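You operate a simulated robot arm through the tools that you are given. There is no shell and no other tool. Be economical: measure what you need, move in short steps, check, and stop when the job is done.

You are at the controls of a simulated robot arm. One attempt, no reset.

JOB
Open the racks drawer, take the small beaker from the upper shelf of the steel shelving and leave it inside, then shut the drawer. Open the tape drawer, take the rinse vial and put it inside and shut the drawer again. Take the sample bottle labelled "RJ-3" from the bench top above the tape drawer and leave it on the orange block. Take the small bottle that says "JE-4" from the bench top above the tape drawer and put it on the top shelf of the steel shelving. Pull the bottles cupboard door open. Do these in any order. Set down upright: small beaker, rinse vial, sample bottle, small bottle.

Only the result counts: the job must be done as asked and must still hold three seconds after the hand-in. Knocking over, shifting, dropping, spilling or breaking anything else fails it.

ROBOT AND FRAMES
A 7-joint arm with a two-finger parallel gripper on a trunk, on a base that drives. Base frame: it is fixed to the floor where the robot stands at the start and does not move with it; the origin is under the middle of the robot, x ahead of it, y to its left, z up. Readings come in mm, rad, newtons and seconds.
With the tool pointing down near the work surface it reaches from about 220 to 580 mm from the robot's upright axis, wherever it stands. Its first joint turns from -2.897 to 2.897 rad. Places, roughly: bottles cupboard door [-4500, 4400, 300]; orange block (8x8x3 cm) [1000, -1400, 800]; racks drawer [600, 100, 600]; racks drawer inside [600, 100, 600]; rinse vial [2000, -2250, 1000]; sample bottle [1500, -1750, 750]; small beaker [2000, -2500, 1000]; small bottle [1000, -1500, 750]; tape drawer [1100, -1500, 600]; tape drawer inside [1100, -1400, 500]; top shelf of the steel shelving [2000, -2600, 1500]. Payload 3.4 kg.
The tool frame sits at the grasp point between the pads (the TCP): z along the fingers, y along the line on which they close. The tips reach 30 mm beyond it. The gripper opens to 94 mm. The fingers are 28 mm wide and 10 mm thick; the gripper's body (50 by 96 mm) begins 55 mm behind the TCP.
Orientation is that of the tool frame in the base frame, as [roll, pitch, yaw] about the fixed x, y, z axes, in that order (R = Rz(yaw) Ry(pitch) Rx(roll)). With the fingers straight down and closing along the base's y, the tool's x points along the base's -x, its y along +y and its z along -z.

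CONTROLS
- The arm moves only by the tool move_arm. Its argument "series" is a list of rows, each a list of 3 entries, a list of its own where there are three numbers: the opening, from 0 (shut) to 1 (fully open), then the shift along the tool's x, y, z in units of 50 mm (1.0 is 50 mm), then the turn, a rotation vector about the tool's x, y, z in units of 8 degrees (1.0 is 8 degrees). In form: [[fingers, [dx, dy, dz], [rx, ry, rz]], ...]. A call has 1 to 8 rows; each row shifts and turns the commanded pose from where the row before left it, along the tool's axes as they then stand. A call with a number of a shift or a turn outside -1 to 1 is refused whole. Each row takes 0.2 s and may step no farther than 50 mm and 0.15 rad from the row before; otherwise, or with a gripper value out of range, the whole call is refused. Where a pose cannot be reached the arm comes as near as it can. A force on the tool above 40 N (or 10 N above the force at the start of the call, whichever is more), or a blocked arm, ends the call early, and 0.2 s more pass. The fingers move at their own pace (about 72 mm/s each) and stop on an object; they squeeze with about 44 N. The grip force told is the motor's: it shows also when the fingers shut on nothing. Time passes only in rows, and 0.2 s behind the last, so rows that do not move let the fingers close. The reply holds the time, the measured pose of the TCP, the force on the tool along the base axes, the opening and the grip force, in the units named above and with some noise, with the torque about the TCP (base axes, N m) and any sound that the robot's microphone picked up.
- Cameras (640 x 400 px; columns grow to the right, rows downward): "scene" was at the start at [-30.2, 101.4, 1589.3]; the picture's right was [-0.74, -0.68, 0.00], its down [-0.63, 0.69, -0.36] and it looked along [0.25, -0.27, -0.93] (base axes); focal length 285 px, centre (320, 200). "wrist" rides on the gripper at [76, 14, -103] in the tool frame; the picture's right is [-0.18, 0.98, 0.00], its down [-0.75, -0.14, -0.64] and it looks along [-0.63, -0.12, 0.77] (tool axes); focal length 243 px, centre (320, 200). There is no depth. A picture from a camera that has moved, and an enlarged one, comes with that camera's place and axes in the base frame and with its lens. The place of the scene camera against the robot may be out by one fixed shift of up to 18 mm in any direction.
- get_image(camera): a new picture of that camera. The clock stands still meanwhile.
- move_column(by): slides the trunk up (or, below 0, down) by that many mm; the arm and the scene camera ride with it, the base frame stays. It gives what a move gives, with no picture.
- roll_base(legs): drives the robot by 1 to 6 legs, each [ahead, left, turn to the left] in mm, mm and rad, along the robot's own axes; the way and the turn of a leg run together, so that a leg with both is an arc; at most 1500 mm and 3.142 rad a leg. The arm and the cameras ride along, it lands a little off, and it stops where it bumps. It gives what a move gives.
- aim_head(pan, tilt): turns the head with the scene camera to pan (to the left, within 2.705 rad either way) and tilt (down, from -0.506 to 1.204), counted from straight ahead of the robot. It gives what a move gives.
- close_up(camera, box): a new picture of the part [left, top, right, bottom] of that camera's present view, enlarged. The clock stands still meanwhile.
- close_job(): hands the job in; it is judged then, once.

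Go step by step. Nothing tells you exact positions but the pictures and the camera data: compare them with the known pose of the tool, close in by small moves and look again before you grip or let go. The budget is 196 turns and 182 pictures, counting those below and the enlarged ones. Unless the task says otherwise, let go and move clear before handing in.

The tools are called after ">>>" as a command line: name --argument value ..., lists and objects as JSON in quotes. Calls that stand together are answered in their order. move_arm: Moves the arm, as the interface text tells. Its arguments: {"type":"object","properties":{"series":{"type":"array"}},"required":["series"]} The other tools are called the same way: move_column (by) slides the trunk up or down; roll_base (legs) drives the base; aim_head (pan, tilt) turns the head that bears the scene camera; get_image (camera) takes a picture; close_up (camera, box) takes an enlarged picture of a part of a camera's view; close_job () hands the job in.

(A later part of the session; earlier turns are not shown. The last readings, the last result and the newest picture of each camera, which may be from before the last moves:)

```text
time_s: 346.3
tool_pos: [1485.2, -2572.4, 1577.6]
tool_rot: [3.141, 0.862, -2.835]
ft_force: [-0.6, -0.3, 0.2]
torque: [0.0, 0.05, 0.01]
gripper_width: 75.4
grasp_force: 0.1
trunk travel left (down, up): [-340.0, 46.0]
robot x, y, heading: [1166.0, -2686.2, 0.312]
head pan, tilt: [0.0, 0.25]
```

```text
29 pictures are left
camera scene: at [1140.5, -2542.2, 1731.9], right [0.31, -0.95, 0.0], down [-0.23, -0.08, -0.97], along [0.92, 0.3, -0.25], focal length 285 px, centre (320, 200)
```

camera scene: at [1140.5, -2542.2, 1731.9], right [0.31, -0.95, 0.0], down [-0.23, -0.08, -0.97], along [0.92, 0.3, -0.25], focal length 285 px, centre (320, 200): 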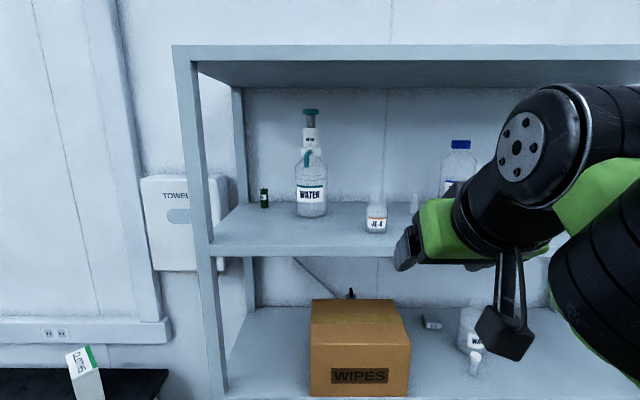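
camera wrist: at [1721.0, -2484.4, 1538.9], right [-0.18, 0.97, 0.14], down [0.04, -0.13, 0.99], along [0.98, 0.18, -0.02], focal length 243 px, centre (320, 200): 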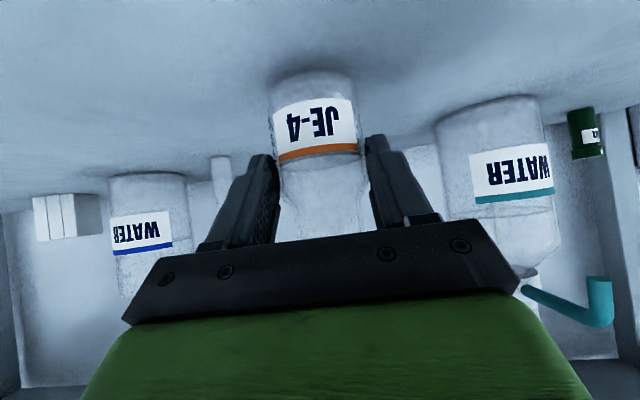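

JE-4 stands on the top shelf. Now I'll restore the WIPES box: it should be ~40 mm further left and ~25 mm further back. First set up the arm for shelf B height.

>>> roll_base --legs '[[-300, 37, -0.012]]'

>>> move_column --by -154

>>> move_arm --series '[[0, [0.116, 0, 0.97], [0, 0, 0]], [0, [0.116, 0, 0.97], [0, 0, 0]], [0, [0.116, 0, 0.97], [0, 0, 0]], [0, [0.116, 0, 0.97], [0, 0, 0]], [0, [0.116, 0, 0.97], [0, 0, 0]], [0, [0.116, 0, 0.97], [0, 0, 0]], [0, [0.116, 0, 0.97], [0, 0, 0]], [0, [0.116, 0, 0.97], [0, 0, 0]]]'

>>> roll_base --legs '[[240, 0, 0]]'

>>> get_image --camera "wrist"

```text
time_s: 348.4
tool_pos: [1195.5, -2630.1, 1578.6]
tool_rot: [-3.141, 0.863, -2.846]
ft_force: [0.0, -0.3, -0.2]
torque: [0.01, -0.03, -0.03]
gripper_width: 75.4
grasp_force: 0.0
trunk travel left (down, up): [-340.0, 46.0]
robot x, y, heading: [869.0, -2741.8, 0.3]
head pan, tilt: [0.0, 0.25]
```

```text
time_s: 350.1
tool_pos: [1195.5, -2631.2, 1422.6]
tool_rot: [3.141, 0.861, -2.845]
ft_force: [0.3, 0.8, -0.4]
torque: [0.01, 0.01, 0.0]
gripper_width: 75.0
grasp_force: 0.0
trunk travel left (down, up): [-186.0, 200.0]
robot x, y, heading: [875.7, -2738.8, 0.304]
head pan, tilt: [0.0, 0.25]
```

```text
time_s: 351.9
tool_pos: [1447.7, -2553.0, 1134.0]
tool_rot: [-3.141, 0.861, -2.846]
ft_force: [-0.2, 0.9, -1.1]
torque: [0.0, -0.03, 0.03]
gripper_width: 0.0
grasp_force: 33.0
trunk travel left (down, up): [-186.0, 200.0]
robot x, y, heading: [871.6, -2741.5, 0.303]
head pan, tilt: [0.0, 0.25]
```

```text
time_s: 353.7
tool_pos: [1675.7, -2486.3, 1134.4]
tool_rot: [3.14, 0.861, -2.849]
ft_force: [0.9, 0.3, 0.7]
torque: [0.0, 0.0, 0.01]
gripper_width: 0.0
grasp_force: 33.2
trunk travel left (down, up): [-186.0, 200.0]
robot x, y, heading: [1098.7, -2672.7, 0.299]
head pan, tilt: [0.0, 0.25]
```

```text
28 pictures are left
camera wrist: at [1551.5, -2508.6, 1144.1], right [-0.17, 0.98, 0.14], down [0.05, -0.13, 0.99], along [0.98, 0.17, -0.02], focal length 243 px, centre (320, 200)
```

wrist: 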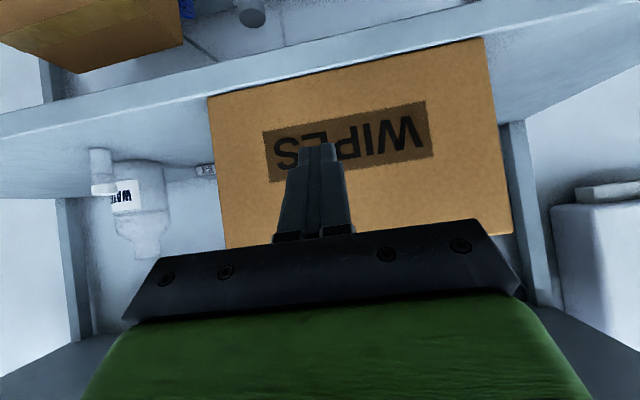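

The box measures: front w≈962, left side s≈2724 (originally ≈994 and ≈2687). First push it back ~32 mm at its centre.

>>> move_arm --series '[[0, [0, 0.34, 0], [0, 0, 0]], [0, [0, 0, 0], [0, 0, 0]]]'

>>> roll_base --legs '[[50, 0, 0]]'

>>> move_arm --series '[[0, [-0.078, 0, 0.091], [0, 0, 0]], [0, [-0.078, 0, 0.091], [0, 0, 0]], [0, [-0.078, 0, 0.091], [0, 0, 0]], [0, [-0.078, 0, 0.091], [0, 0, 0]], [0, [-0.078, 0, 0.091], [0, 0, 0]], [0, [-0.078, 0, 0.091], [0, 0, 0]]]'

>>> get_image --camera "wrist"

```text
time_s: 354.3
tool_pos: [1671.0, -2472.4, 1135.4]
tool_rot: [3.141, 0.862, -2.852]
ft_force: [-0.3, -0.2, -0.8]
torque: [-0.02, -0.03, -0.03]
gripper_width: 0.0
grasp_force: 33.8
trunk travel left (down, up): [-186.0, 200.0]
robot x, y, heading: [1103.6, -2672.4, 0.296]
head pan, tilt: [0.0, 0.25]
```

```text
time_s: 355.2
tool_pos: [1720.6, -2455.6, 1134.1]
tool_rot: [3.141, 0.857, -2.85]
ft_force: [0.5, 0.9, 0.1]
torque: [0.01, 0.01, -0.01]
gripper_width: 0.1
grasp_force: 33.0
trunk travel left (down, up): [-186.0, 200.0]
robot x, y, heading: [1146.1, -2653.8, 0.296]
head pan, tilt: [0.0, 0.25]
```

```text
time_s: 356.6
tool_pos: [1751.4, -2448.2, 1136.1]
tool_rot: [-3.141, 0.86, -2.85]
ft_force: [-0.6, 0.1, -0.7]
torque: [0.03, 0.02, -0.01]
gripper_width: 0.0
grasp_force: 32.7
trunk travel left (down, up): [-186.0, 200.0]
robot x, y, heading: [1146.5, -2658.6, 0.303]
head pan, tilt: [0.0, 0.25]
```

```text
27 pictures are left
camera wrist: at [1627.7, -2470.3, 1144.7], right [-0.17, 0.98, 0.14], down [0.04, -0.13, 0.99], along [0.98, 0.17, -0.02], focal length 243 px, centre (320, 200)
```

wrist: 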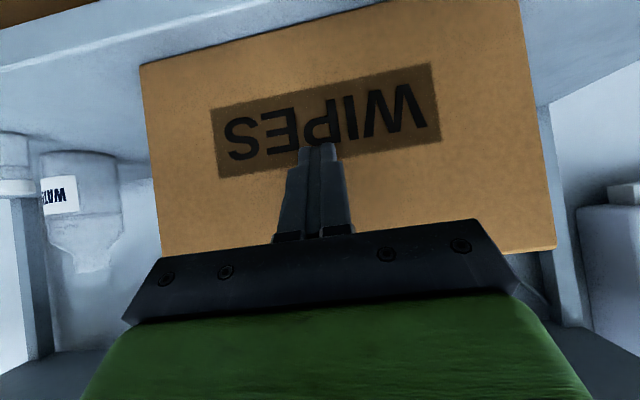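

The box has moved ~22 mm back. Push 10 mm more, then back off and go round to its right side.

>>> move_arm --series '[[0, [-0.078, 0, 0.091], [0, 0, 0]], [0, [-0.065, 0, 0.076], [0, 0, 0]], [0, [0, 0, 0], [0, 0, 0]]]'

>>> roll_base --legs '[[-110, 0, 0], [0, -195, 0]]'

>>> get_image --camera "wrist"

```text
time_s: 357.4
tool_pos: [1763.5, -2443.7, 1134.4]
tool_rot: [3.141, 0.862, -2.85]
ft_force: [0.1, -1.1, 0.5]
torque: [0.03, 0.02, 0.0]
gripper_width: 0.1
grasp_force: 32.4
trunk travel left (down, up): [-186.0, 200.0]
robot x, y, heading: [1147.5, -2657.3, 0.294]
head pan, tilt: [0.0, 0.25]
```

```text
time_s: 359.8
tool_pos: [1715.0, -2661.3, 1134.7]
tool_rot: [3.14, 0.86, -2.848]
ft_force: [-0.6, 0.0, 0.1]
torque: [-0.03, -0.02, 0.01]
gripper_width: 0.2
grasp_force: 32.7
trunk travel left (down, up): [-186.0, 200.0]
robot x, y, heading: [1100.0, -2875.1, 0.3]
head pan, tilt: [0.0, 0.25]
```

```text
26 pictures are left
camera wrist: at [1591.2, -2684.4, 1144.4], right [-0.17, 0.98, 0.14], down [0.05, -0.13, 0.99], along [0.98, 0.17, -0.02], focal length 243 px, centre (320, 200)
```

wrist: 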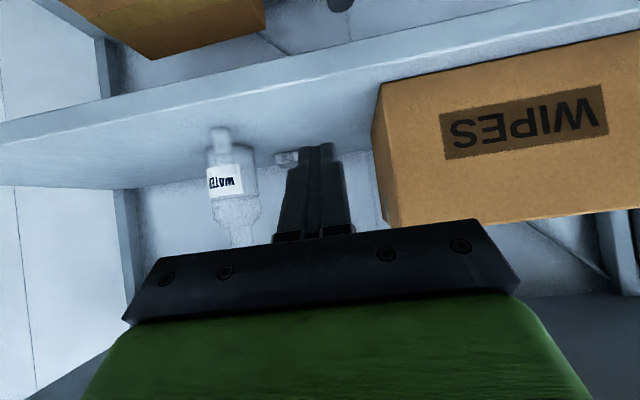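

Front is now at w≈995–1000; the right side is at s≈2984 and should be ≈2943. Move the hand alongside the box's right side.

>>> move_column --by -45

>>> roll_base --legs '[[0, -12, 0], [290, 0, 0]]'

>>> get_image --camera "wrist"

>>> aim_head --pan -0.2 --tilt 0.6

>>> get_image --camera "scene"

```text
time_s: 360.7
tool_pos: [1716.1, -2661.2, 1090.7]
tool_rot: [3.141, 0.861, -2.848]
ft_force: [0.1, -0.7, 0.8]
torque: [-0.01, 0.01, 0.03]
gripper_width: 0.0
grasp_force: 33.4
trunk travel left (down, up): [-141.0, 245.0]
robot x, y, heading: [1099.8, -2871.9, 0.302]
head pan, tilt: [0.0, 0.25]
```

```text
time_s: 363.0
tool_pos: [1996.0, -2582.6, 1089.0]
tool_rot: [3.141, 0.862, -2.841]
ft_force: [0.4, 0.5, -0.4]
torque: [0.01, 0.03, 0.0]
gripper_width: 0.0
grasp_force: 32.7
trunk travel left (down, up): [-141.0, 245.0]
robot x, y, heading: [1379.1, -2800.0, 0.309]
head pan, tilt: [0.0, 0.25]
```

```text
25 pictures are left
camera wrist: at [1871.1, -2605.6, 1099.1], right [-0.17, 0.97, 0.14], down [0.05, -0.13, 0.99], along [0.98, 0.18, -0.02], focal length 243 px, centre (320, 200)
```

wrist: 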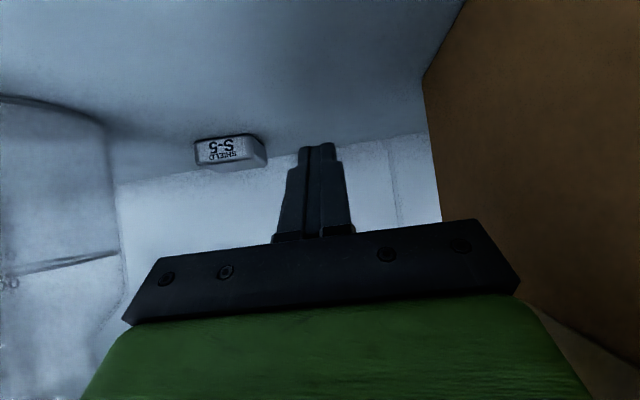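

```text
time_s: 363.8
tool_pos: [1995.7, -2581.2, 1090.2]
tool_rot: [-3.141, 0.86, -2.843]
ft_force: [-0.4, 0.4, -0.2]
torque: [0.01, -0.01, 0.0]
gripper_width: 0.0
grasp_force: 33.0
trunk travel left (down, up): [-141.0, 245.0]
robot x, y, heading: [1378.7, -2798.6, 0.307]
head pan, tilt: [-0.201, 0.6]
```

```text
24 pictures are left
camera scene: at [1357.1, -2673.3, 1500.9], right [0.11, -0.99, 0.0], down [-0.56, -0.06, -0.83], along [0.82, 0.09, -0.56], focal length 285 px, centre (320, 200)
```

scene: 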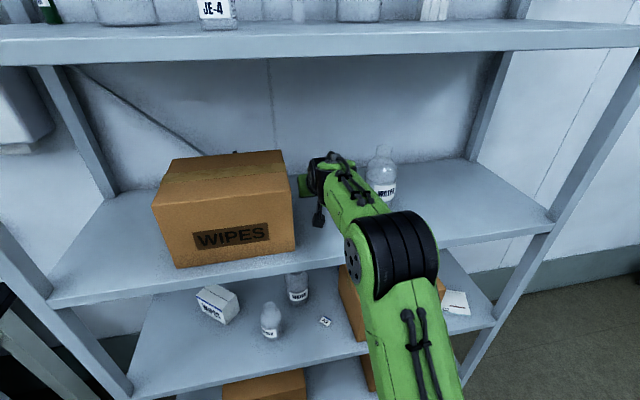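

The hand is beside the box (27 mm gap). Push left 62 mm in small steps.

>>> move_arm --series '[[0, [0, 0.16, 0], [0, 0, 0]], [0, [0, 0.16, 0], [0, 0, 0]], [0, [0, 0.16, 0], [0, 0, 0]], [0, [0, 0.16, 0], [0, 0, 0]], [0, [0, 0.16, 0], [0, 0, 0]], [0, [0, 0.16, 0], [0, 0, 0]], [0, [0, 0.16, 0], [0, 0, 0]], [0, [0, 0.12, 0], [0, 0, 0]]]'

>>> get_image --camera "wrist"

```text
time_s: 365.6
tool_pos: [1977.0, -2521.7, 1091.3]
tool_rot: [-3.141, 0.86, -2.844]
ft_force: [-0.1, -1.2, 0.0]
torque: [0.06, 0.04, -0.03]
gripper_width: 0.2
grasp_force: 33.3
trunk travel left (down, up): [-141.0, 245.0]
robot x, y, heading: [1379.8, -2799.3, 0.305]
head pan, tilt: [-0.201, 0.6]
```

```text
23 pictures are left
camera wrist: at [1851.9, -2545.9, 1099.9], right [-0.17, 0.97, 0.14], down [0.05, -0.13, 0.99], along [0.98, 0.18, -0.02], focal length 243 px, centre (320, 200)
```

wrist: 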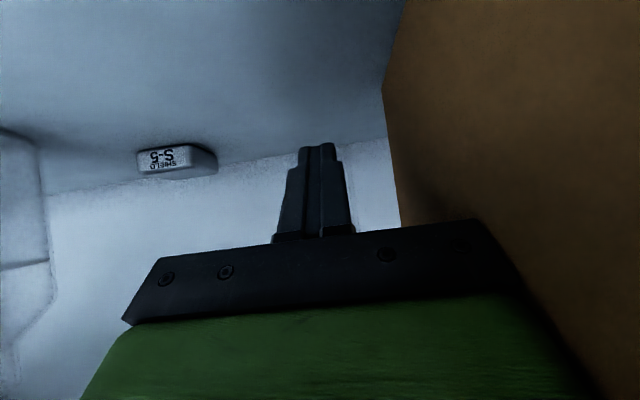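

The right side is now at s≈2942 as intended. Retreat and verify the box pose from the front.

>>> move_arm --series '[[0, [0, -0.5, 0], [0, 0, 0]], [0, [0, -0.5, 0], [0, 0, 0]], [0, [0, 0, 0], [0, 0, 0]]]'

>>> roll_base --legs '[[-420, 0, 0], [0, 190, 0]]'

>>> get_image --camera "wrist"

```text
time_s: 366.4
tool_pos: [1990.8, -2570.3, 1090.8]
tool_rot: [3.14, 0.861, -2.841]
ft_force: [0.5, -0.6, -0.6]
torque: [0.04, 0.03, 0.0]
gripper_width: 0.0
grasp_force: 32.7
trunk travel left (down, up): [-141.0, 245.0]
robot x, y, heading: [1378.2, -2799.7, 0.303]
head pan, tilt: [-0.201, 0.6]
```

```text
time_s: 370.2
tool_pos: [1533.6, -2514.5, 1090.0]
tool_rot: [-3.139, 0.86, -2.847]
ft_force: [0.3, -0.5, -0.8]
torque: [-0.03, -0.03, -0.02]
gripper_width: 0.2
grasp_force: 33.0
trunk travel left (down, up): [-141.0, 245.0]
robot x, y, heading: [921.3, -2743.3, 0.302]
head pan, tilt: [-0.201, 0.6]
```

```text
22 pictures are left
camera wrist: at [1408.4, -2537.8, 1099.1], right [-0.17, 0.98, 0.14], down [0.04, -0.13, 0.99], along [0.98, 0.17, -0.02], focal length 243 px, centre (320, 200)
```

wrist: 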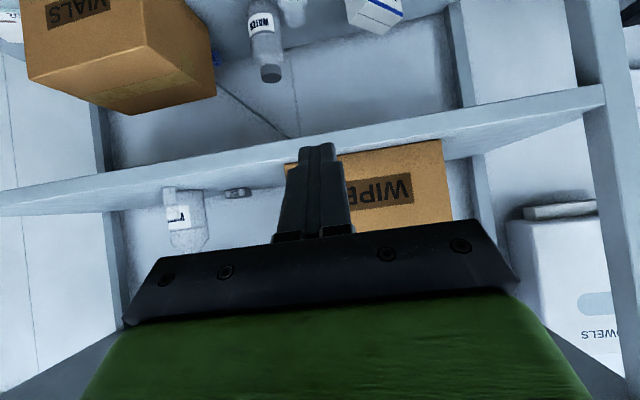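

The box is back within a few mm (left side s≈2688, right s≈2944). Now RJ-3: turn left to face the bench end and approach with the tool high.

>>> roll_base --legs '[[-60, 0, 0], [0, 0, 0.905], [400, -190, 0]]'

>>> get_image --camera "wrist"

```text
time_s: 375.8
tool_pos: [1390.3, -1829.5, 1089.1]
tool_rot: [-3.14, 0.861, -1.946]
ft_force: [0.1, -0.7, -0.3]
torque: [-0.02, 0.03, 0.02]
gripper_width: 0.1
grasp_force: 32.6
trunk travel left (down, up): [-141.0, 245.0]
robot x, y, heading: [1188.3, -2447.4, 1.205]
head pan, tilt: [-0.201, 0.6]
```

```text
21 pictures are left
camera wrist: at [1331.8, -1941.8, 1098.9], right [-0.87, 0.47, 0.14], down [0.13, -0.05, 0.99], along [0.47, 0.88, -0.02], focal length 243 px, centre (320, 200)
```

wrist: 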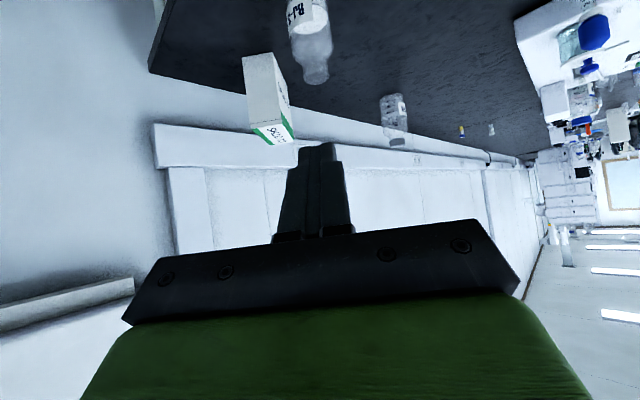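

RJ-3 is ahead. Lower the trunk for a better view.

>>> move_column --by -130

>>> get_image --camera "wrist"

```text
time_s: 377.4
tool_pos: [1388.7, -1829.3, 958.7]
tool_rot: [-3.141, 0.863, -1.946]
ft_force: [0.1, -0.1, -0.2]
torque: [-0.01, 0.01, 0.01]
gripper_width: 0.0
grasp_force: 33.3
trunk travel left (down, up): [-11.0, 375.0]
robot x, y, heading: [1186.7, -2447.8, 1.207]
head pan, tilt: [-0.201, 0.6]
```

```text
20 pictures are left
camera wrist: at [1331.3, -1942.4, 968.8], right [-0.87, 0.47, 0.14], down [0.13, -0.05, 0.99], along [0.47, 0.88, -0.02], focal length 243 px, centre (320, 200)
```

wrist: 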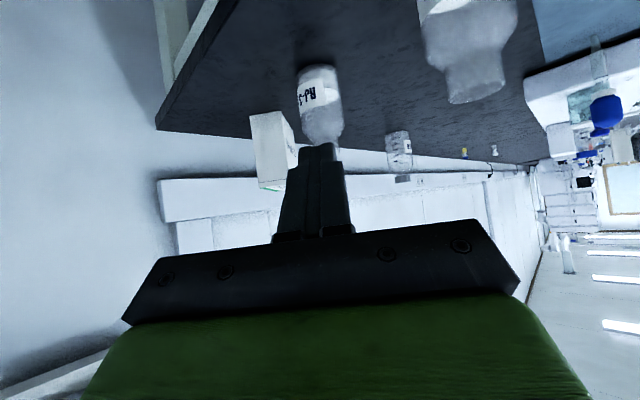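

RJ-3 at (1488, −1595), well aligned. Drive 150 mm closer, open, and descend in front of it.

>>> roll_base --legs '[[150, -6, 0]]'

>>> move_arm --series '[[1, [0.576, 0, 0.495], [0, 0, 0]], [1, [0.576, 0, 0.495], [0, 0, 0]], [1, [0.576, 0, 0.495], [0, 0, 0]], [1, [0.5, 0, 0.43], [0, 0, 0]], [1, [0, 0, 0], [0, 0, 0]]]'

>>> get_image --camera "wrist"

```text
time_s: 378.7
tool_pos: [1452.1, -1688.7, 958.6]
tool_rot: [3.142, 0.86, -1.948]
ft_force: [0.1, 0.4, -0.2]
torque: [-0.02, 0.0, -0.01]
gripper_width: 0.2
grasp_force: 32.9
trunk travel left (down, up): [-11.0, 375.0]
robot x, y, heading: [1244.2, -2310.7, 1.2]
head pan, tilt: [-0.201, 0.6]
```

```text
time_s: 379.9
tool_pos: [1453.8, -1690.7, 810.5]
tool_rot: [3.141, 0.86, -1.948]
ft_force: [-0.1, -0.2, 0.7]
torque: [-0.04, 0.02, 0.0]
gripper_width: 94.1
grasp_force: 0.1
trunk travel left (down, up): [-11.0, 375.0]
robot x, y, heading: [1247.2, -2312.4, 1.204]
head pan, tilt: [-0.201, 0.6]
```

```text
19 pictures are left
camera wrist: at [1395.5, -1803.4, 819.0], right [-0.87, 0.47, 0.14], down [0.13, -0.05, 0.99], along [0.47, 0.88, -0.02], focal length 243 px, centre (320, 200)
```

wrist: 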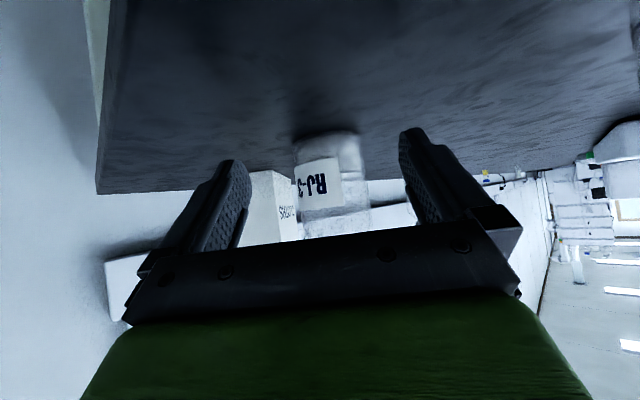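

Centred within a few mm; advance 82 mm with the arm and close.

>>> move_arm --series '[[1, [-0.352, 0.035, 0.409], [0, 0, 0]], [1, [-0.352, 0.035, 0.409], [0, 0, 0]], [1, [-0.352, 0.035, 0.409], [0, 0, 0]], [1, [0, 0, 0], [0, 0, 0]]]'

```text
time_s: 380.9
tool_pos: [1478.2, -1613.7, 810.6]
tool_rot: [3.142, 0.861, -1.947]
ft_force: [-0.2, -0.2, 0.3]
torque: [-0.03, 0.02, -0.03]
gripper_width: 94.0
grasp_force: 0.0
trunk travel left (down, up): [-11.0, 375.0]
robot x, y, heading: [1247.7, -2309.7, 1.201]
head pan, tilt: [-0.201, 0.6]
```

>>> move_arm --series '[[0.7, [0, 0, 0], [0, 0, 0]], [0.55, [0, 0, 0], [0, 0, 0]], [0.45, [0, 0, 0], [0, 0, 0]], [0.4, [0, 0, 0], [0, 0, 0]], [0.4, [0, 0, 0], [0, 0, 0]]]'

>>> move_column --by 150

>>> get_image --camera "wrist"

```text
time_s: 382.1
tool_pos: [1477.7, -1613.1, 811.6]
tool_rot: [-3.141, 0.86, -1.949]
ft_force: [0.2, 0.2, 0.0]
torque: [-0.1, -0.01, -0.03]
gripper_width: 68.3
grasp_force: 43.7
trunk travel left (down, up): [-11.0, 375.0]
robot x, y, heading: [1246.2, -2307.1, 1.197]
head pan, tilt: [-0.201, 0.6]
```

```text
time_s: 383.9
tool_pos: [1478.3, -1613.6, 961.7]
tool_rot: [-3.141, 0.861, -1.948]
ft_force: [0.9, 0.6, -3.5]
torque: [-0.08, 0.04, 0.0]
gripper_width: 67.9
grasp_force: 44.0
trunk travel left (down, up): [-161.0, 225.0]
robot x, y, heading: [1247.6, -2313.5, 1.201]
head pan, tilt: [-0.201, 0.6]
```

```text
18 pictures are left
camera wrist: at [1419.5, -1726.0, 971.1], right [-0.87, 0.47, 0.14], down [0.13, -0.05, 0.99], along [0.47, 0.88, -0.02], focal length 243 px, centre (320, 200)
```

wrist: 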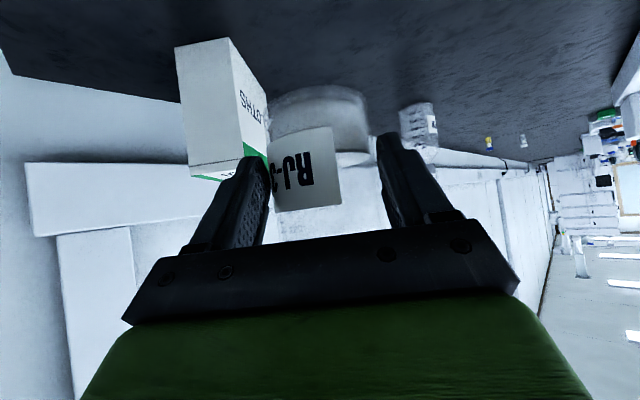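

RJ-3 held (68 mm). Raise a bit and drive round to the front of the orange block.

>>> move_column --by 70

>>> roll_base --legs '[[-500, 300, 0], [0, 0, -0.9], [-300, 0, 0], [0, 1114, 0]]'

>>> get_image --camera "wrist"

>>> aim_head --pan 0.0 --tilt 0.6

>>> get_image --camera "scene"

```text
time_s: 385.0
tool_pos: [1477.6, -1613.1, 1032.3]
tool_rot: [-3.141, 0.86, -1.949]
ft_force: [-0.5, 0.2, -2.9]
torque: [-0.11, 0.05, -0.01]
gripper_width: 68.0
grasp_force: 44.1
trunk travel left (down, up): [-231.0, 155.0]
robot x, y, heading: [1249.1, -2307.8, 1.205]
head pan, tilt: [-0.201, 0.6]
```

```text
time_s: 397.5
tool_pos: [844.9, -1432.9, 1031.1]
tool_rot: [-3.14, 0.861, -2.828]
ft_force: [-0.6, -1.3, -3.2]
torque: [-0.04, 0.11, -0.02]
gripper_width: 67.9
grasp_force: 44.2
trunk travel left (down, up): [-231.0, 155.0]
robot x, y, heading: [163.4, -1699.2, 0.316]
head pan, tilt: [-0.201, 0.6]
```

```text
17 pictures are left
camera wrist: at [721.2, -1456.7, 1040.5], right [-0.19, 0.97, 0.14], down [0.05, -0.13, 0.99], along [0.98, 0.19, -0.02], focal length 243 px, centre (320, 200)
```

wrist: 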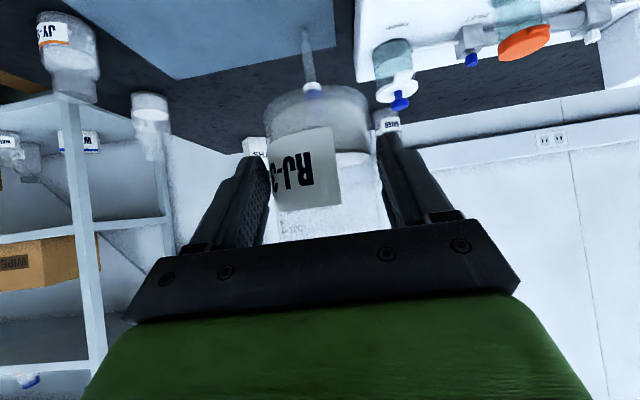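

```text
time_s: 398.2
tool_pos: [845.9, -1431.6, 1032.0]
tool_rot: [-3.142, 0.862, -2.832]
ft_force: [0.9, -0.6, -3.0]
torque: [0.0, 0.07, -0.01]
gripper_width: 67.8
grasp_force: 43.7
trunk travel left (down, up): [-231.0, 155.0]
robot x, y, heading: [165.0, -1701.7, 0.323]
head pan, tilt: [0.0, 0.6]
```

```text
16 pictures are left
camera scene: at [133.0, -1552.7, 1590.1], right [0.31, -0.95, 0.0], down [-0.54, -0.18, -0.82], along [0.78, 0.26, -0.57], focal length 285 px, centre (320, 200)
```

scene: 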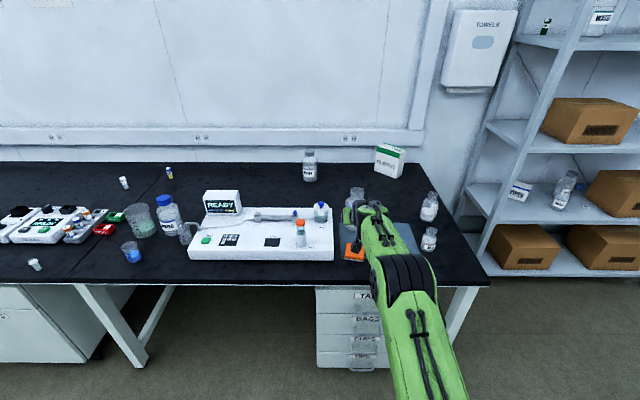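

I place the block centre at about (947, −1427). Shift the base 90 mm forward and 26 mm right, then check.

>>> roll_base --legs '[[90, -26, 0]]'

>>> move_column --by -150

>>> close_up --camera "scene" --box '[300, 150, 500, 275]'

>>> get_image --camera "wrist"

```text
time_s: 399.4
tool_pos: [940.3, -1430.4, 1030.4]
tool_rot: [3.141, 0.857, -2.833]
ft_force: [0.0, -0.3, -3.5]
torque: [-0.01, 0.15, 0.01]
gripper_width: 67.8
grasp_force: 44.6
trunk travel left (down, up): [-231.0, 155.0]
robot x, y, heading: [252.2, -1694.5, 0.319]
head pan, tilt: [0.0, 0.6]
```

```text
time_s: 401.1
tool_pos: [938.1, -1430.6, 881.5]
tool_rot: [3.14, 0.861, -2.833]
ft_force: [-0.4, 0.5, -2.4]
torque: [-0.01, 0.15, -0.02]
gripper_width: 68.0
grasp_force: 44.3
trunk travel left (down, up): [-81.0, 305.0]
robot x, y, heading: [251.6, -1694.8, 0.318]
head pan, tilt: [0.0, 0.6]
```

```text
3.20 times, centred on (400, 212) of scene
camera zoom: at [225.9, -1550.0, 1440.0], right [0.31, -0.95, 0.0], down [-0.54, -0.18, -0.82], along [0.78, 0.26, -0.57], focal length 913 px, centre (64, 160)
```

zoom: 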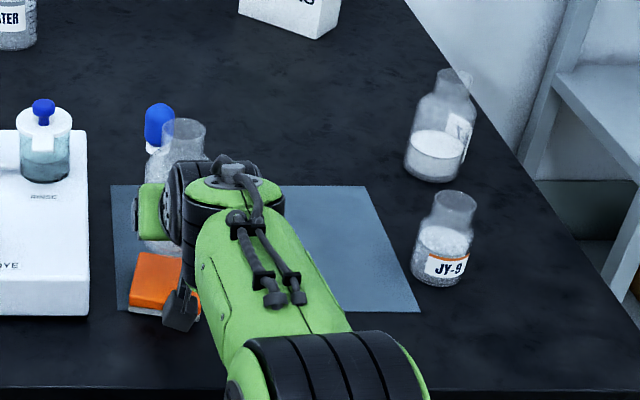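

```text
14 pictures are left
camera wrist: at [814.4, -1455.2, 890.5], right [-0.19, 0.97, 0.14], down [0.05, -0.13, 0.99], along [0.98, 0.19, -0.02], focal length 243 px, centre (320, 200)
```

wrist: 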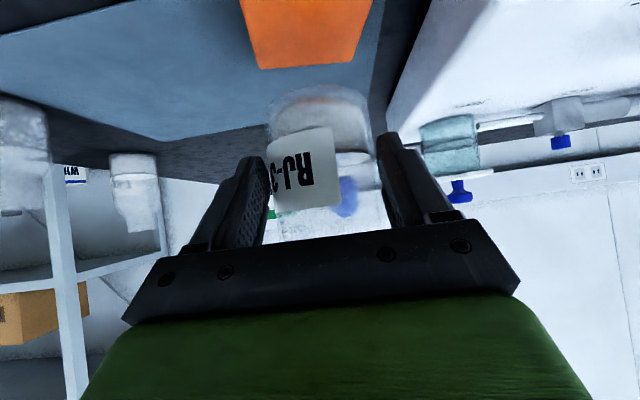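

Measured against the block's far edge, the bottle should come ~12 mm back and 7 mm left. Adjust, then lower and creep to contact.

>>> move_arm --series '[[0.4, [0.156, 0.14, -0.182], [0, 0, 0]], [0.4, [0.212, 0, 0.183], [0, 0, 0]], [0.4, [0.212, 0, 0.183], [0, 0, 0]], [0.4, [0, 0, 0], [0, 0, 0]]]'

>>> get_image --camera "wrist"

```text
time_s: 402.1
tool_pos: [925.0, -1427.1, 853.5]
tool_rot: [3.141, 0.86, -2.83]
ft_force: [-0.6, -0.4, -3.2]
torque: [-0.03, 0.12, 0.0]
gripper_width: 68.2
grasp_force: 44.2
trunk travel left (down, up): [-81.0, 305.0]
robot x, y, heading: [251.3, -1695.5, 0.319]
head pan, tilt: [0.0, 0.6]
```

```text
13 pictures are left
camera wrist: at [801.1, -1452.4, 862.5], right [-0.19, 0.97, 0.14], down [0.05, -0.13, 0.99], along [0.98, 0.19, -0.02], focal length 243 px, centre (320, 200)
```

wrist: 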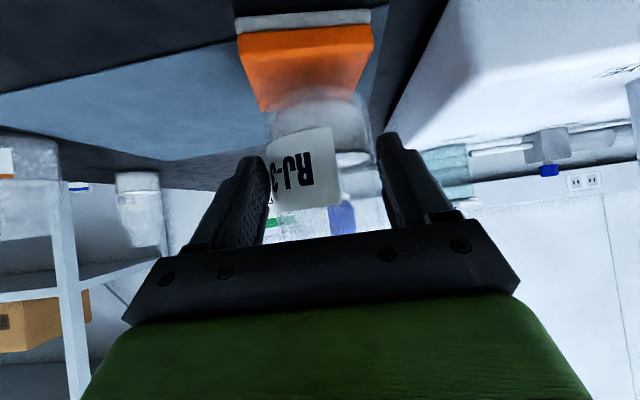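

The bottle is within ~5 mm of the block centre. Nudge back 5 mm and creep down to contact.

>>> move_arm --series '[[0.4, [0.065, 0, -0.076], [0, 0, 0]], [0.4, [0.06, 0, 0.052], [0, 0, 0]], [0.4, [0.038, 0, 0.033], [0, 0, 0]], [0.4, [0.038, 0, 0.033], [0, 0, 0]], [0.4, [0.038, 0, 0.033], [0, 0, 0]], [0.4, [0.038, 0, 0.033], [0, 0, 0]], [0.4, [0, 0, 0], [0, 0, 0]]]'

```text
time_s: 403.7
tool_pos: [922.1, -1428.7, 839.6]
tool_rot: [3.141, 0.862, -2.831]
ft_force: [0.5, -0.2, -2.5]
torque: [-0.02, 0.12, -0.01]
gripper_width: 67.9
grasp_force: 43.7
trunk travel left (down, up): [-81.0, 305.0]
robot x, y, heading: [253.4, -1695.5, 0.317]
head pan, tilt: [0.0, 0.6]
```

>>> move_arm --series '[[0.4, [0.03, 0, 0.026], [0, 0, 0]], [0.4, [0.03, 0, 0.026], [0, 0, 0]], [0.4, [0.03, 0, 0.026], [0, 0, 0]], [0.4, [0.03, 0, 0.026], [0, 0, 0]], [0.4, [0, 0, 0], [0, 0, 0]]]'

>>> close_up --camera "wrist" --box '[200, 0, 440, 150]'

```text
time_s: 404.9
tool_pos: [920.5, -1429.0, 837.3]
tool_rot: [3.141, 0.871, -2.833]
ft_force: [3.5, 1.0, 24.9]
torque: [0.18, -0.55, -0.03]
gripper_width: 68.1
grasp_force: 44.5
trunk travel left (down, up): [-81.0, 305.0]
robot x, y, heading: [252.6, -1694.1, 0.316]
head pan, tilt: [0.0, 0.6]
```

```text
2.67 times, centred on (320, 75) of wrist
camera zoom: at [796.0, -1453.9, 844.9], right [-0.19, 0.97, 0.14], down [0.04, -0.14, 0.99], along [0.98, 0.19, -0.01], focal length 647 px, centre (320, 533)
```

zoom: 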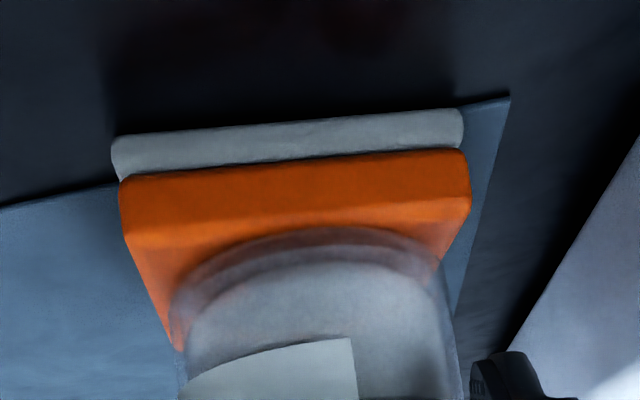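

The bottle touches the block but sits ~6 mm toward me and ~5 mm left. Lift slightly, correct, and set down again.

>>> move_arm --series '[[0.4, [-0.09, 0, -0.078], [0, 0, 0]], [0.4, [-0.078, -0.1, 0.091], [0, 0, 0]], [0.4, [0.038, 0, 0.033], [0, 0, 0]], [0.4, [0.038, 0, 0.033], [0, 0, 0]], [0.4, [0.02, 0, 0.017], [0, 0, 0]], [0.4, [0, 0, 0], [0, 0, 0]]]'

>>> close_up --camera "wrist" --box '[200, 0, 440, 150]'

```text
time_s: 406.3
tool_pos: [927.0, -1431.5, 837.8]
tool_rot: [3.139, 0.87, -2.829]
ft_force: [-5.4, 4.4, 26.6]
torque: [0.25, -0.16, 0.14]
gripper_width: 68.0
grasp_force: 44.3
trunk travel left (down, up): [-81.0, 305.0]
robot x, y, heading: [249.6, -1693.1, 0.321]
head pan, tilt: [0.0, 0.6]
```

```text
2.67 times, centred on (320, 75) of wrist
camera zoom: at [801.8, -1456.2, 845.0], right [-0.19, 0.97, 0.14], down [0.04, -0.14, 0.99], along [0.98, 0.19, -0.01], focal length 647 px, centre (320, 533)
```

zoom: 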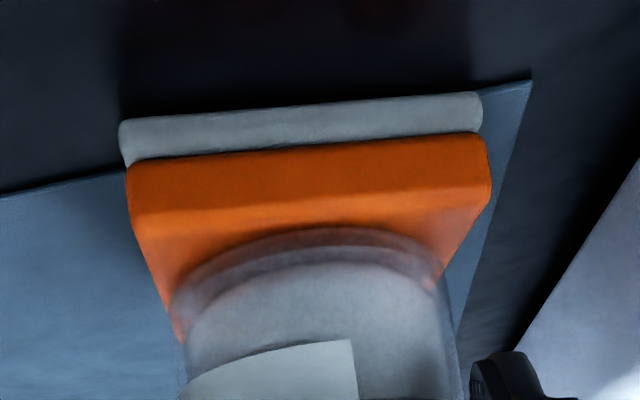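

Well on the block now. Ease up, release, and withdraw along the fingers.

>>> move_arm --series '[[0.4, [-0.05, 0, -0.043], [0, 0, 0]], [0.85, [0, 0, 0], [0, 0, 0]], [1, [0, 0, 0], [0, 0, 0]], [1, [0, 0, 0], [0, 0, 0]], [1, [0, 0, -0.6], [0, 0, 0]], [1, [0, 0, -0.9], [0, 0, 0]], [1, [0, 0, -0.9], [0, 0, 0]]]'

>>> roll_base --legs '[[-450, 0, 0]]'

>>> get_image --camera "scene"

```text
time_s: 407.9
tool_pos: [840.0, -1460.5, 915.6]
tool_rot: [-3.141, 0.861, -2.832]
ft_force: [0.5, 0.0, -0.3]
torque: [0.0, 0.0, 0.0]
gripper_width: 93.8
grasp_force: 0.0
trunk travel left (down, up): [-81.0, 305.0]
robot x, y, heading: [253.6, -1694.3, 0.321]
head pan, tilt: [0.0, 0.6]
```

```text
time_s: 410.6
tool_pos: [417.0, -1598.7, 915.6]
tool_rot: [-3.141, 0.86, -2.831]
ft_force: [0.0, 0.4, 0.2]
torque: [0.02, 0.03, 0.01]
gripper_width: 94.0
grasp_force: 0.1
trunk travel left (down, up): [-81.0, 305.0]
robot x, y, heading: [-169.5, -1833.9, 0.318]
head pan, tilt: [0.0, 0.6]
```

```text
10 pictures are left
camera scene: at [-198.1, -1689.3, 1440.1], right [0.31, -0.95, 0.0], down [-0.54, -0.18, -0.83], along [0.78, 0.26, -0.56], focal length 285 px, centre (320, 200)
```

scene: 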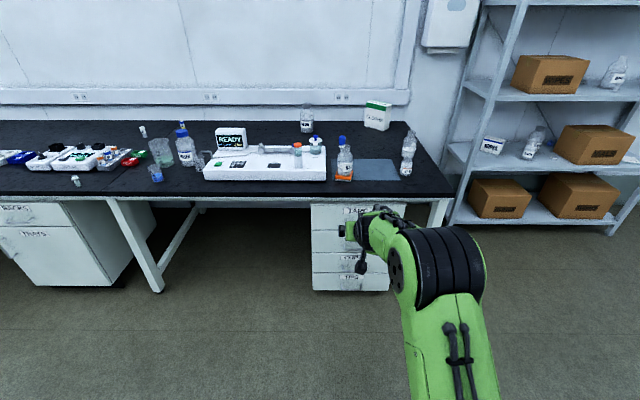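

RJ-3 stands on the orange block. Last: the bottles cupboard, under the opposite bench far along the aisle. Drive down the middle of the aisle.

>>> roll_base --legs '[[-600, 0, -0.018], [0, 1450, 0], [0, 1450, 0], [0, 1450, 0], [0, 1450, 0]]'

```text
time_s: 441.1
tool_pos: [-2117.6, 3702.6, 914.4]
tool_rot: [3.14, 0.859, -2.755]
ft_force: [0.0, 0.1, -0.6]
torque: [-0.03, -0.02, -0.01]
gripper_width: 93.8
grasp_force: 0.1
trunk travel left (down, up): [-81.0, 305.0]
robot x, y, heading: [-2683.9, 3425.6, 0.391]
head pan, tilt: [0.0, 0.6]
```

>>> aim_head --pan 2.26 --tilt 0.4

>>> get_image --camera "scene"

```text
time_s: 443.2
tool_pos: [-2116.5, 3702.6, 915.2]
tool_rot: [3.142, 0.86, -2.756]
ft_force: [-0.5, -0.9, -0.1]
torque: [-0.01, 0.01, -0.01]
gripper_width: 94.1
grasp_force: 0.1
trunk travel left (down, up): [-81.0, 305.0]
robot x, y, heading: [-2683.7, 3427.2, 0.398]
head pan, tilt: [2.26, 0.4]
```

```text
9 pictures are left
camera scene: at [-2887.7, 3576.2, 1458.3], right [0.47, 0.88, 0.0], down [0.34, -0.18, -0.92], along [-0.81, 0.43, -0.39], focal length 285 px, centre (320, 200)
```

scene: 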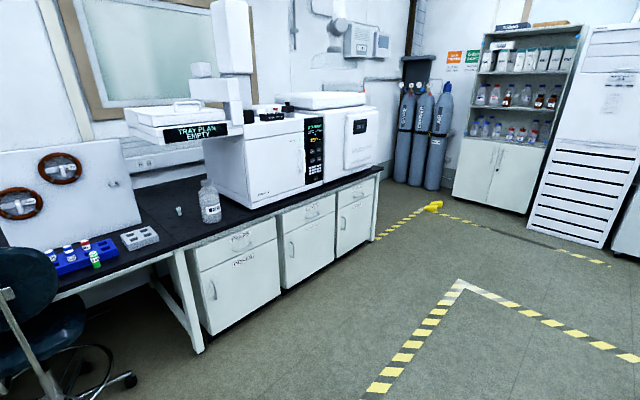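

Three units with doors under the opposite bench; zoom in to read labels.

>>> close_up --camera "scene" --box '[190, 170, 382, 290]'

```text
3.33 times, centred on (286, 230) of scene
camera zoom: at [-2887.7, 3576.2, 1458.3], right [0.47, 0.88, 0.0], down [0.34, -0.18, -0.92], along [-0.81, 0.43, -0.39], focal length 951 px, centre (433, 100)
```

zoom: 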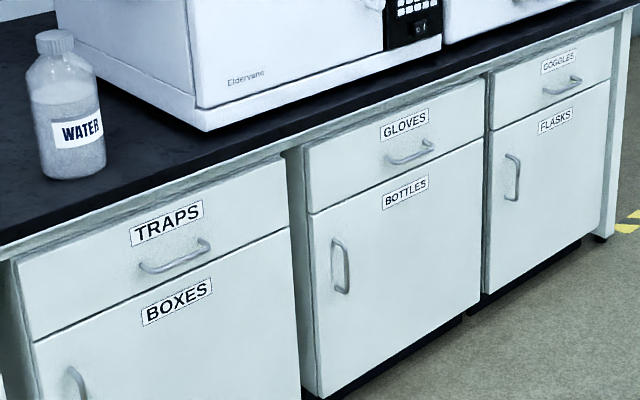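

The BOTTLES door is the middle unit, with its vertical handle at the door's left side (~z 412). Turn to face it, strafe, and level the tool low.

>>> roll_base --legs '[[0, 0, 3.046], [0, -1250, 0], [420, 0, 0]]'

>>> move_column --by -81

>>> move_arm --series '[[1, [0, 0, 0], [0, -0.95, 0]], [1, [0, 0, 0], [0, -0.95, 0]], [1, [0, 0, 0], [0, -0.95, 0]], [1, [0, 0, 0], [0, -0.95, 0]], [1, [0, 0, 0], [0, -0.8, 0]], [1, [0.9, 0, 0], [0, 0, 0]], [1, [0.9, 0, 0], [0, 0, 0]], [1, [0.9, 0, 0], [0, 0, 0]]]'

>>> move_arm --series '[[1, [0.9, 0, 0], [0, 0, 0]], [1, [0.9, 0, 0], [0, 0, 0]], [1, [0.9, 0, 0], [0, 0, 0]], [1, [0.9, 0, 0], [0, 0, 0]], [1, [0.9, 0, 0], [0, 0, 0]], [1, [0.9, 0, 0], [0, 0, 0]], [1, [0.3, 0, 0], [0, 0, 0]]]'

```text
time_s: 458.8
tool_pos: [-3998.6, 4379.7, 913.5]
tool_rot: [3.141, 0.861, 0.226]
ft_force: [-0.6, 0.6, 0.2]
torque: [0.02, -0.01, -0.01]
gripper_width: 94.0
grasp_force: 0.0
trunk travel left (down, up): [-81.0, 305.0]
robot x, y, heading: [-3388.5, 4563.5, -2.908]
head pan, tilt: [2.26, 0.4]
```

```text
time_s: 460.0
tool_pos: [-3997.8, 4380.4, 833.9]
tool_rot: [-3.141, 0.86, 0.226]
ft_force: [0.0, 0.0, -0.1]
torque: [0.0, 0.02, 0.04]
gripper_width: 94.0
grasp_force: 0.1
trunk travel left (down, up): [0.0, 386.0]
robot x, y, heading: [-3393.3, 4562.3, -2.912]
head pan, tilt: [2.26, 0.4]
```

```text
time_s: 461.8
tool_pos: [-3990.4, 4380.9, 702.2]
tool_rot: [-3.137, 1.505, 0.233]
ft_force: [-0.9, 0.0, -0.7]
torque: [0.01, 0.01, 0.0]
gripper_width: 94.0
grasp_force: 0.0
trunk travel left (down, up): [0.0, 386.0]
robot x, y, heading: [-3394.1, 4564.4, -2.909]
head pan, tilt: [2.26, 0.4]
```

```text
time_s: 463.4
tool_pos: [-3972.3, 4384.8, 452.5]
tool_rot: [-3.138, 1.502, 0.229]
ft_force: [0.6, -0.7, -0.9]
torque: [-0.01, 0.02, -0.02]
gripper_width: 94.2
grasp_force: 0.0
out of reach, approached as far as the arm can: row 6, 7
trunk travel left (down, up): [0.0, 386.0]
robot x, y, heading: [-3397.1, 4565.5, -2.908]
head pan, tilt: [2.26, 0.4]
```

Near the low limit; pitch the tool ~16° down to get lower, square the heading, and look.

>>> roll_base --legs '[[0, 0, 0.066]]'

>>> move_arm --series '[[1, [0, 0, 0], [0, 1, 0]], [1, [0, 0, 0], [0, 1, 0]], [1, [0.5, 0, 0.14], [0, 0, 0]], [1, [0, 0, 0], [0, 0, 0]]]'

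>>> get_image --camera "wrist"

```text
time_s: 464.2
tool_pos: [-3958.4, 4346.6, 452.5]
tool_rot: [-3.141, 1.502, 0.295]
ft_force: [-0.4, 0.2, 0.1]
torque: [0.01, 0.02, 0.0]
gripper_width: 93.9
grasp_force: 0.0
trunk travel left (down, up): [0.0, 386.0]
robot x, y, heading: [-3393.5, 4564.3, -2.844]
head pan, tilt: [2.26, 0.4]
```

```text
time_s: 465.2
tool_pos: [-3958.1, 4346.5, 427.4]
tool_rot: [3.141, 1.221, 0.294]
ft_force: [0.8, 0.8, -0.8]
torque: [0.0, -0.01, 0.02]
gripper_width: 94.1
grasp_force: 0.1
trunk travel left (down, up): [0.0, 386.0]
robot x, y, heading: [-3399.2, 4563.9, -2.84]
head pan, tilt: [2.26, 0.4]
```

```text
7 pictures are left
camera wrist: at [-3835.0, 4368.8, 390.7], right [0.22, -0.96, 0.17], down [0.29, 0.23, 0.93], along [-0.93, -0.16, 0.33], focal length 243 px, centre (320, 200)
```

wrist: 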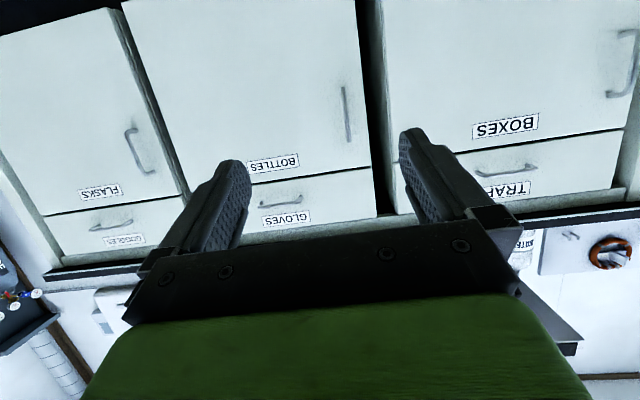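

The handle is at s≈−5287, z≈403, about 465 mm ahead and 33 mm left. Drive 380 mm forward and 33 mm left.

>>> roll_base --legs '[[385, 33, 0]]'

>>> get_image --camera "wrist"

```text
time_s: 467.7
tool_pos: [-4316.3, 4193.3, 427.8]
tool_rot: [3.141, 1.226, 0.305]
ft_force: [-0.1, 0.4, 0.0]
torque: [0.02, -0.02, -0.02]
gripper_width: 94.0
grasp_force: 0.0
trunk travel left (down, up): [0.0, 386.0]
robot x, y, heading: [-3754.3, 4414.7, -2.833]
head pan, tilt: [2.26, 0.4]
```

```text
6 pictures are left
camera wrist: at [-4194.2, 4215.9, 390.7], right [0.23, -0.96, 0.17], down [0.29, 0.24, 0.93], along [-0.93, -0.17, 0.33], focal length 243 px, centre (320, 200)
```

wrist: 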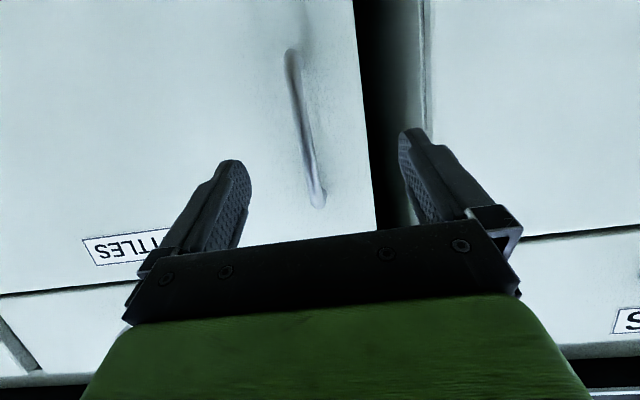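

Bar is ~43 mm ahead, 8 mm right. Advance and close on it.

>>> move_arm --series '[[1, [-0.129, -0.08, 0.358], [0, 0, 0]], [1, [-0.129, -0.08, 0.358], [0, 0, 0]], [0.5, [0, 0, 0], [0, 0, 0]], [0, [0, 0, 0], [0, 0, 0]], [0, [0, 0, 0], [0, 0, 0]], [0, [0, 0, 0], [0, 0, 0]], [0, [0, 0, 0], [0, 0, 0]]]'

```text
time_s: 469.3
tool_pos: [-4357.6, 4190.7, 428.2]
tool_rot: [-3.135, 1.223, 0.305]
ft_force: [-6.0, 20.2, -0.6]
torque: [-0.11, -0.13, -0.38]
gripper_width: 10.7
grasp_force: 44.1
trunk travel left (down, up): [0.0, 386.0]
robot x, y, heading: [-3755.9, 4420.1, -2.834]
head pan, tilt: [2.26, 0.4]
```

Gripped the bar. Pull along the door's arc (hinge on the right): back with a slight right drift.

>>> roll_base --legs '[[-65, -6, 0]]'

>>> roll_base --legs '[[-64, -17, 0]]'

>>> roll_base --legs '[[-58, -30, 0]]'

```text
time_s: 470.4
tool_pos: [-4302.7, 4219.3, 428.7]
tool_rot: [-3.125, 1.221, 0.302]
ft_force: [-0.5, 0.2, 0.2]
torque: [-0.48, -0.17, -0.04]
gripper_width: 10.7
grasp_force: 44.6
trunk travel left (down, up): [0.0, 386.0]
robot x, y, heading: [-3701.3, 4443.6, -2.828]
head pan, tilt: [2.26, 0.4]
stopped in leg 1: the force on the tool passed its limit at 41 N (the readings are from after the stop); the commanded pose is now the measured one
```

```text
time_s: 471.4
tool_pos: [-4248.8, 4255.3, 428.2]
tool_rot: [-3.118, 1.223, 0.311]
ft_force: [-5.5, 8.1, 0.1]
torque: [-0.8, -0.23, -0.24]
gripper_width: 10.8
grasp_force: 44.5
trunk travel left (down, up): [0.0, 386.0]
robot x, y, heading: [-3641.6, 4474.9, -2.833]
head pan, tilt: [2.26, 0.4]
```

```text
time_s: 472.4
tool_pos: [-4201.8, 4299.8, 428.8]
tool_rot: [-3.125, 1.224, 0.306]
ft_force: [10.4, -10.5, 2.5]
torque: [-0.79, -0.33, 0.21]
gripper_width: 10.9
grasp_force: 44.3
trunk travel left (down, up): [0.0, 386.0]
robot x, y, heading: [-3595.6, 4521.7, -2.835]
head pan, tilt: [2.26, 0.4]
```

Door is at ~35° (radius ≈ 312 mm). Continue along the arc.

>>> roll_base --legs '[[-56, -46, 0]]'

>>> roll_base --legs '[[-38, -48, 0]]'

>>> roll_base --legs '[[-22, -52, 0]]'

>>> roll_base --legs '[[-8, -55, 0]]'

```text
time_s: 473.6
tool_pos: [-4157.9, 4354.1, 427.6]
tool_rot: [3.135, 1.221, 0.3]
ft_force: [2.6, -1.9, 4.5]
torque: [0.38, -0.43, 0.19]
gripper_width: 10.8
grasp_force: 44.5
trunk travel left (down, up): [0.0, 386.0]
robot x, y, heading: [-3555.8, 4579.8, -2.828]
head pan, tilt: [2.26, 0.4]
stopped in leg 1: the force on the tool passed its limit at 42 N (the readings are from after the stop); the commanded pose is now the measured one
```

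```text
time_s: 474.5
tool_pos: [-4139.5, 4384.2, 426.7]
tool_rot: [3.126, 1.223, 0.304]
ft_force: [2.6, -2.4, 5.1]
torque: [0.7, -0.37, 0.08]
gripper_width: 10.3
grasp_force: 44.4
trunk travel left (down, up): [0.0, 386.0]
robot x, y, heading: [-3542.4, 4624.1, -2.823]
head pan, tilt: [2.26, 0.4]
stopped in leg 1: the force on the tool passed its limit at 44 N (the readings are from after the stop); the commanded pose is now the measured one
```

```text
time_s: 475.4
tool_pos: [-4132.8, 4397.3, 427.0]
tool_rot: [3.112, 1.227, 0.312]
ft_force: [1.9, -0.8, 3.7]
torque: [1.41, -0.11, -0.02]
gripper_width: 10.5
grasp_force: 44.8
trunk travel left (down, up): [0.0, 386.0]
robot x, y, heading: [-3543.7, 4646.0, -2.821]
head pan, tilt: [2.26, 0.4]
stopped in leg 1: the force on the tool passed its limit at 52 N (the readings are from after the stop); the commanded pose is now the measured one
```

```text
time_s: 476.2
tool_pos: [-4130.8, 4401.9, 427.3]
tool_rot: [3.086, 1.23, 0.309]
ft_force: [2.9, -1.2, 3.5]
torque: [1.45, 0.07, 0.02]
gripper_width: 11.0
grasp_force: 44.3
trunk travel left (down, up): [0.0, 386.0]
robot x, y, heading: [-3544.1, 4659.3, -2.824]
head pan, tilt: [2.26, 0.4]
stopped in leg 1: the force on the tool passed its limit at 54 N (the readings are from after the stop); the commanded pose is now the measured one
```

Door is open ~51° and the grip is binding. Release, back off, and go round to push the door further open from the inside.

>>> move_arm --series '[[0.4, [0, 0, 0], [0, 0, 0]], [0.7, [0, 0, 0], [0, 0, 0]], [0.7, [0.17, 0, -0.47], [0, 0, 0]], [0.7, [0.17, 0, -0.47], [0, 0, 0]], [0.7, [0.17, 0, -0.47], [0, 0, 0]], [0.7, [0, 0, 0], [0, 0, 0]]]'

>>> get_image --camera "wrist"

```text
time_s: 477.6
tool_pos: [-4061.7, 4428.4, 426.4]
tool_rot: [3.074, 1.225, 0.297]
ft_force: [-0.8, -0.2, -0.3]
torque: [-0.02, -0.01, 0.0]
gripper_width: 65.6
grasp_force: 0.1
trunk travel left (down, up): [0.0, 386.0]
robot x, y, heading: [-3543.8, 4661.6, -2.817]
head pan, tilt: [2.26, 0.4]
```

```text
5 pictures are left
camera wrist: at [-3940.3, 4457.6, 389.0], right [0.29, -0.94, 0.2], down [0.27, 0.28, 0.92], along [-0.92, -0.21, 0.33], focal length 243 px, centre (320, 200)
```

wrist: 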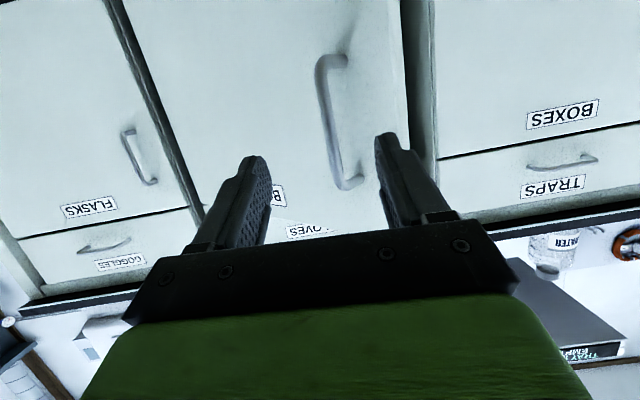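

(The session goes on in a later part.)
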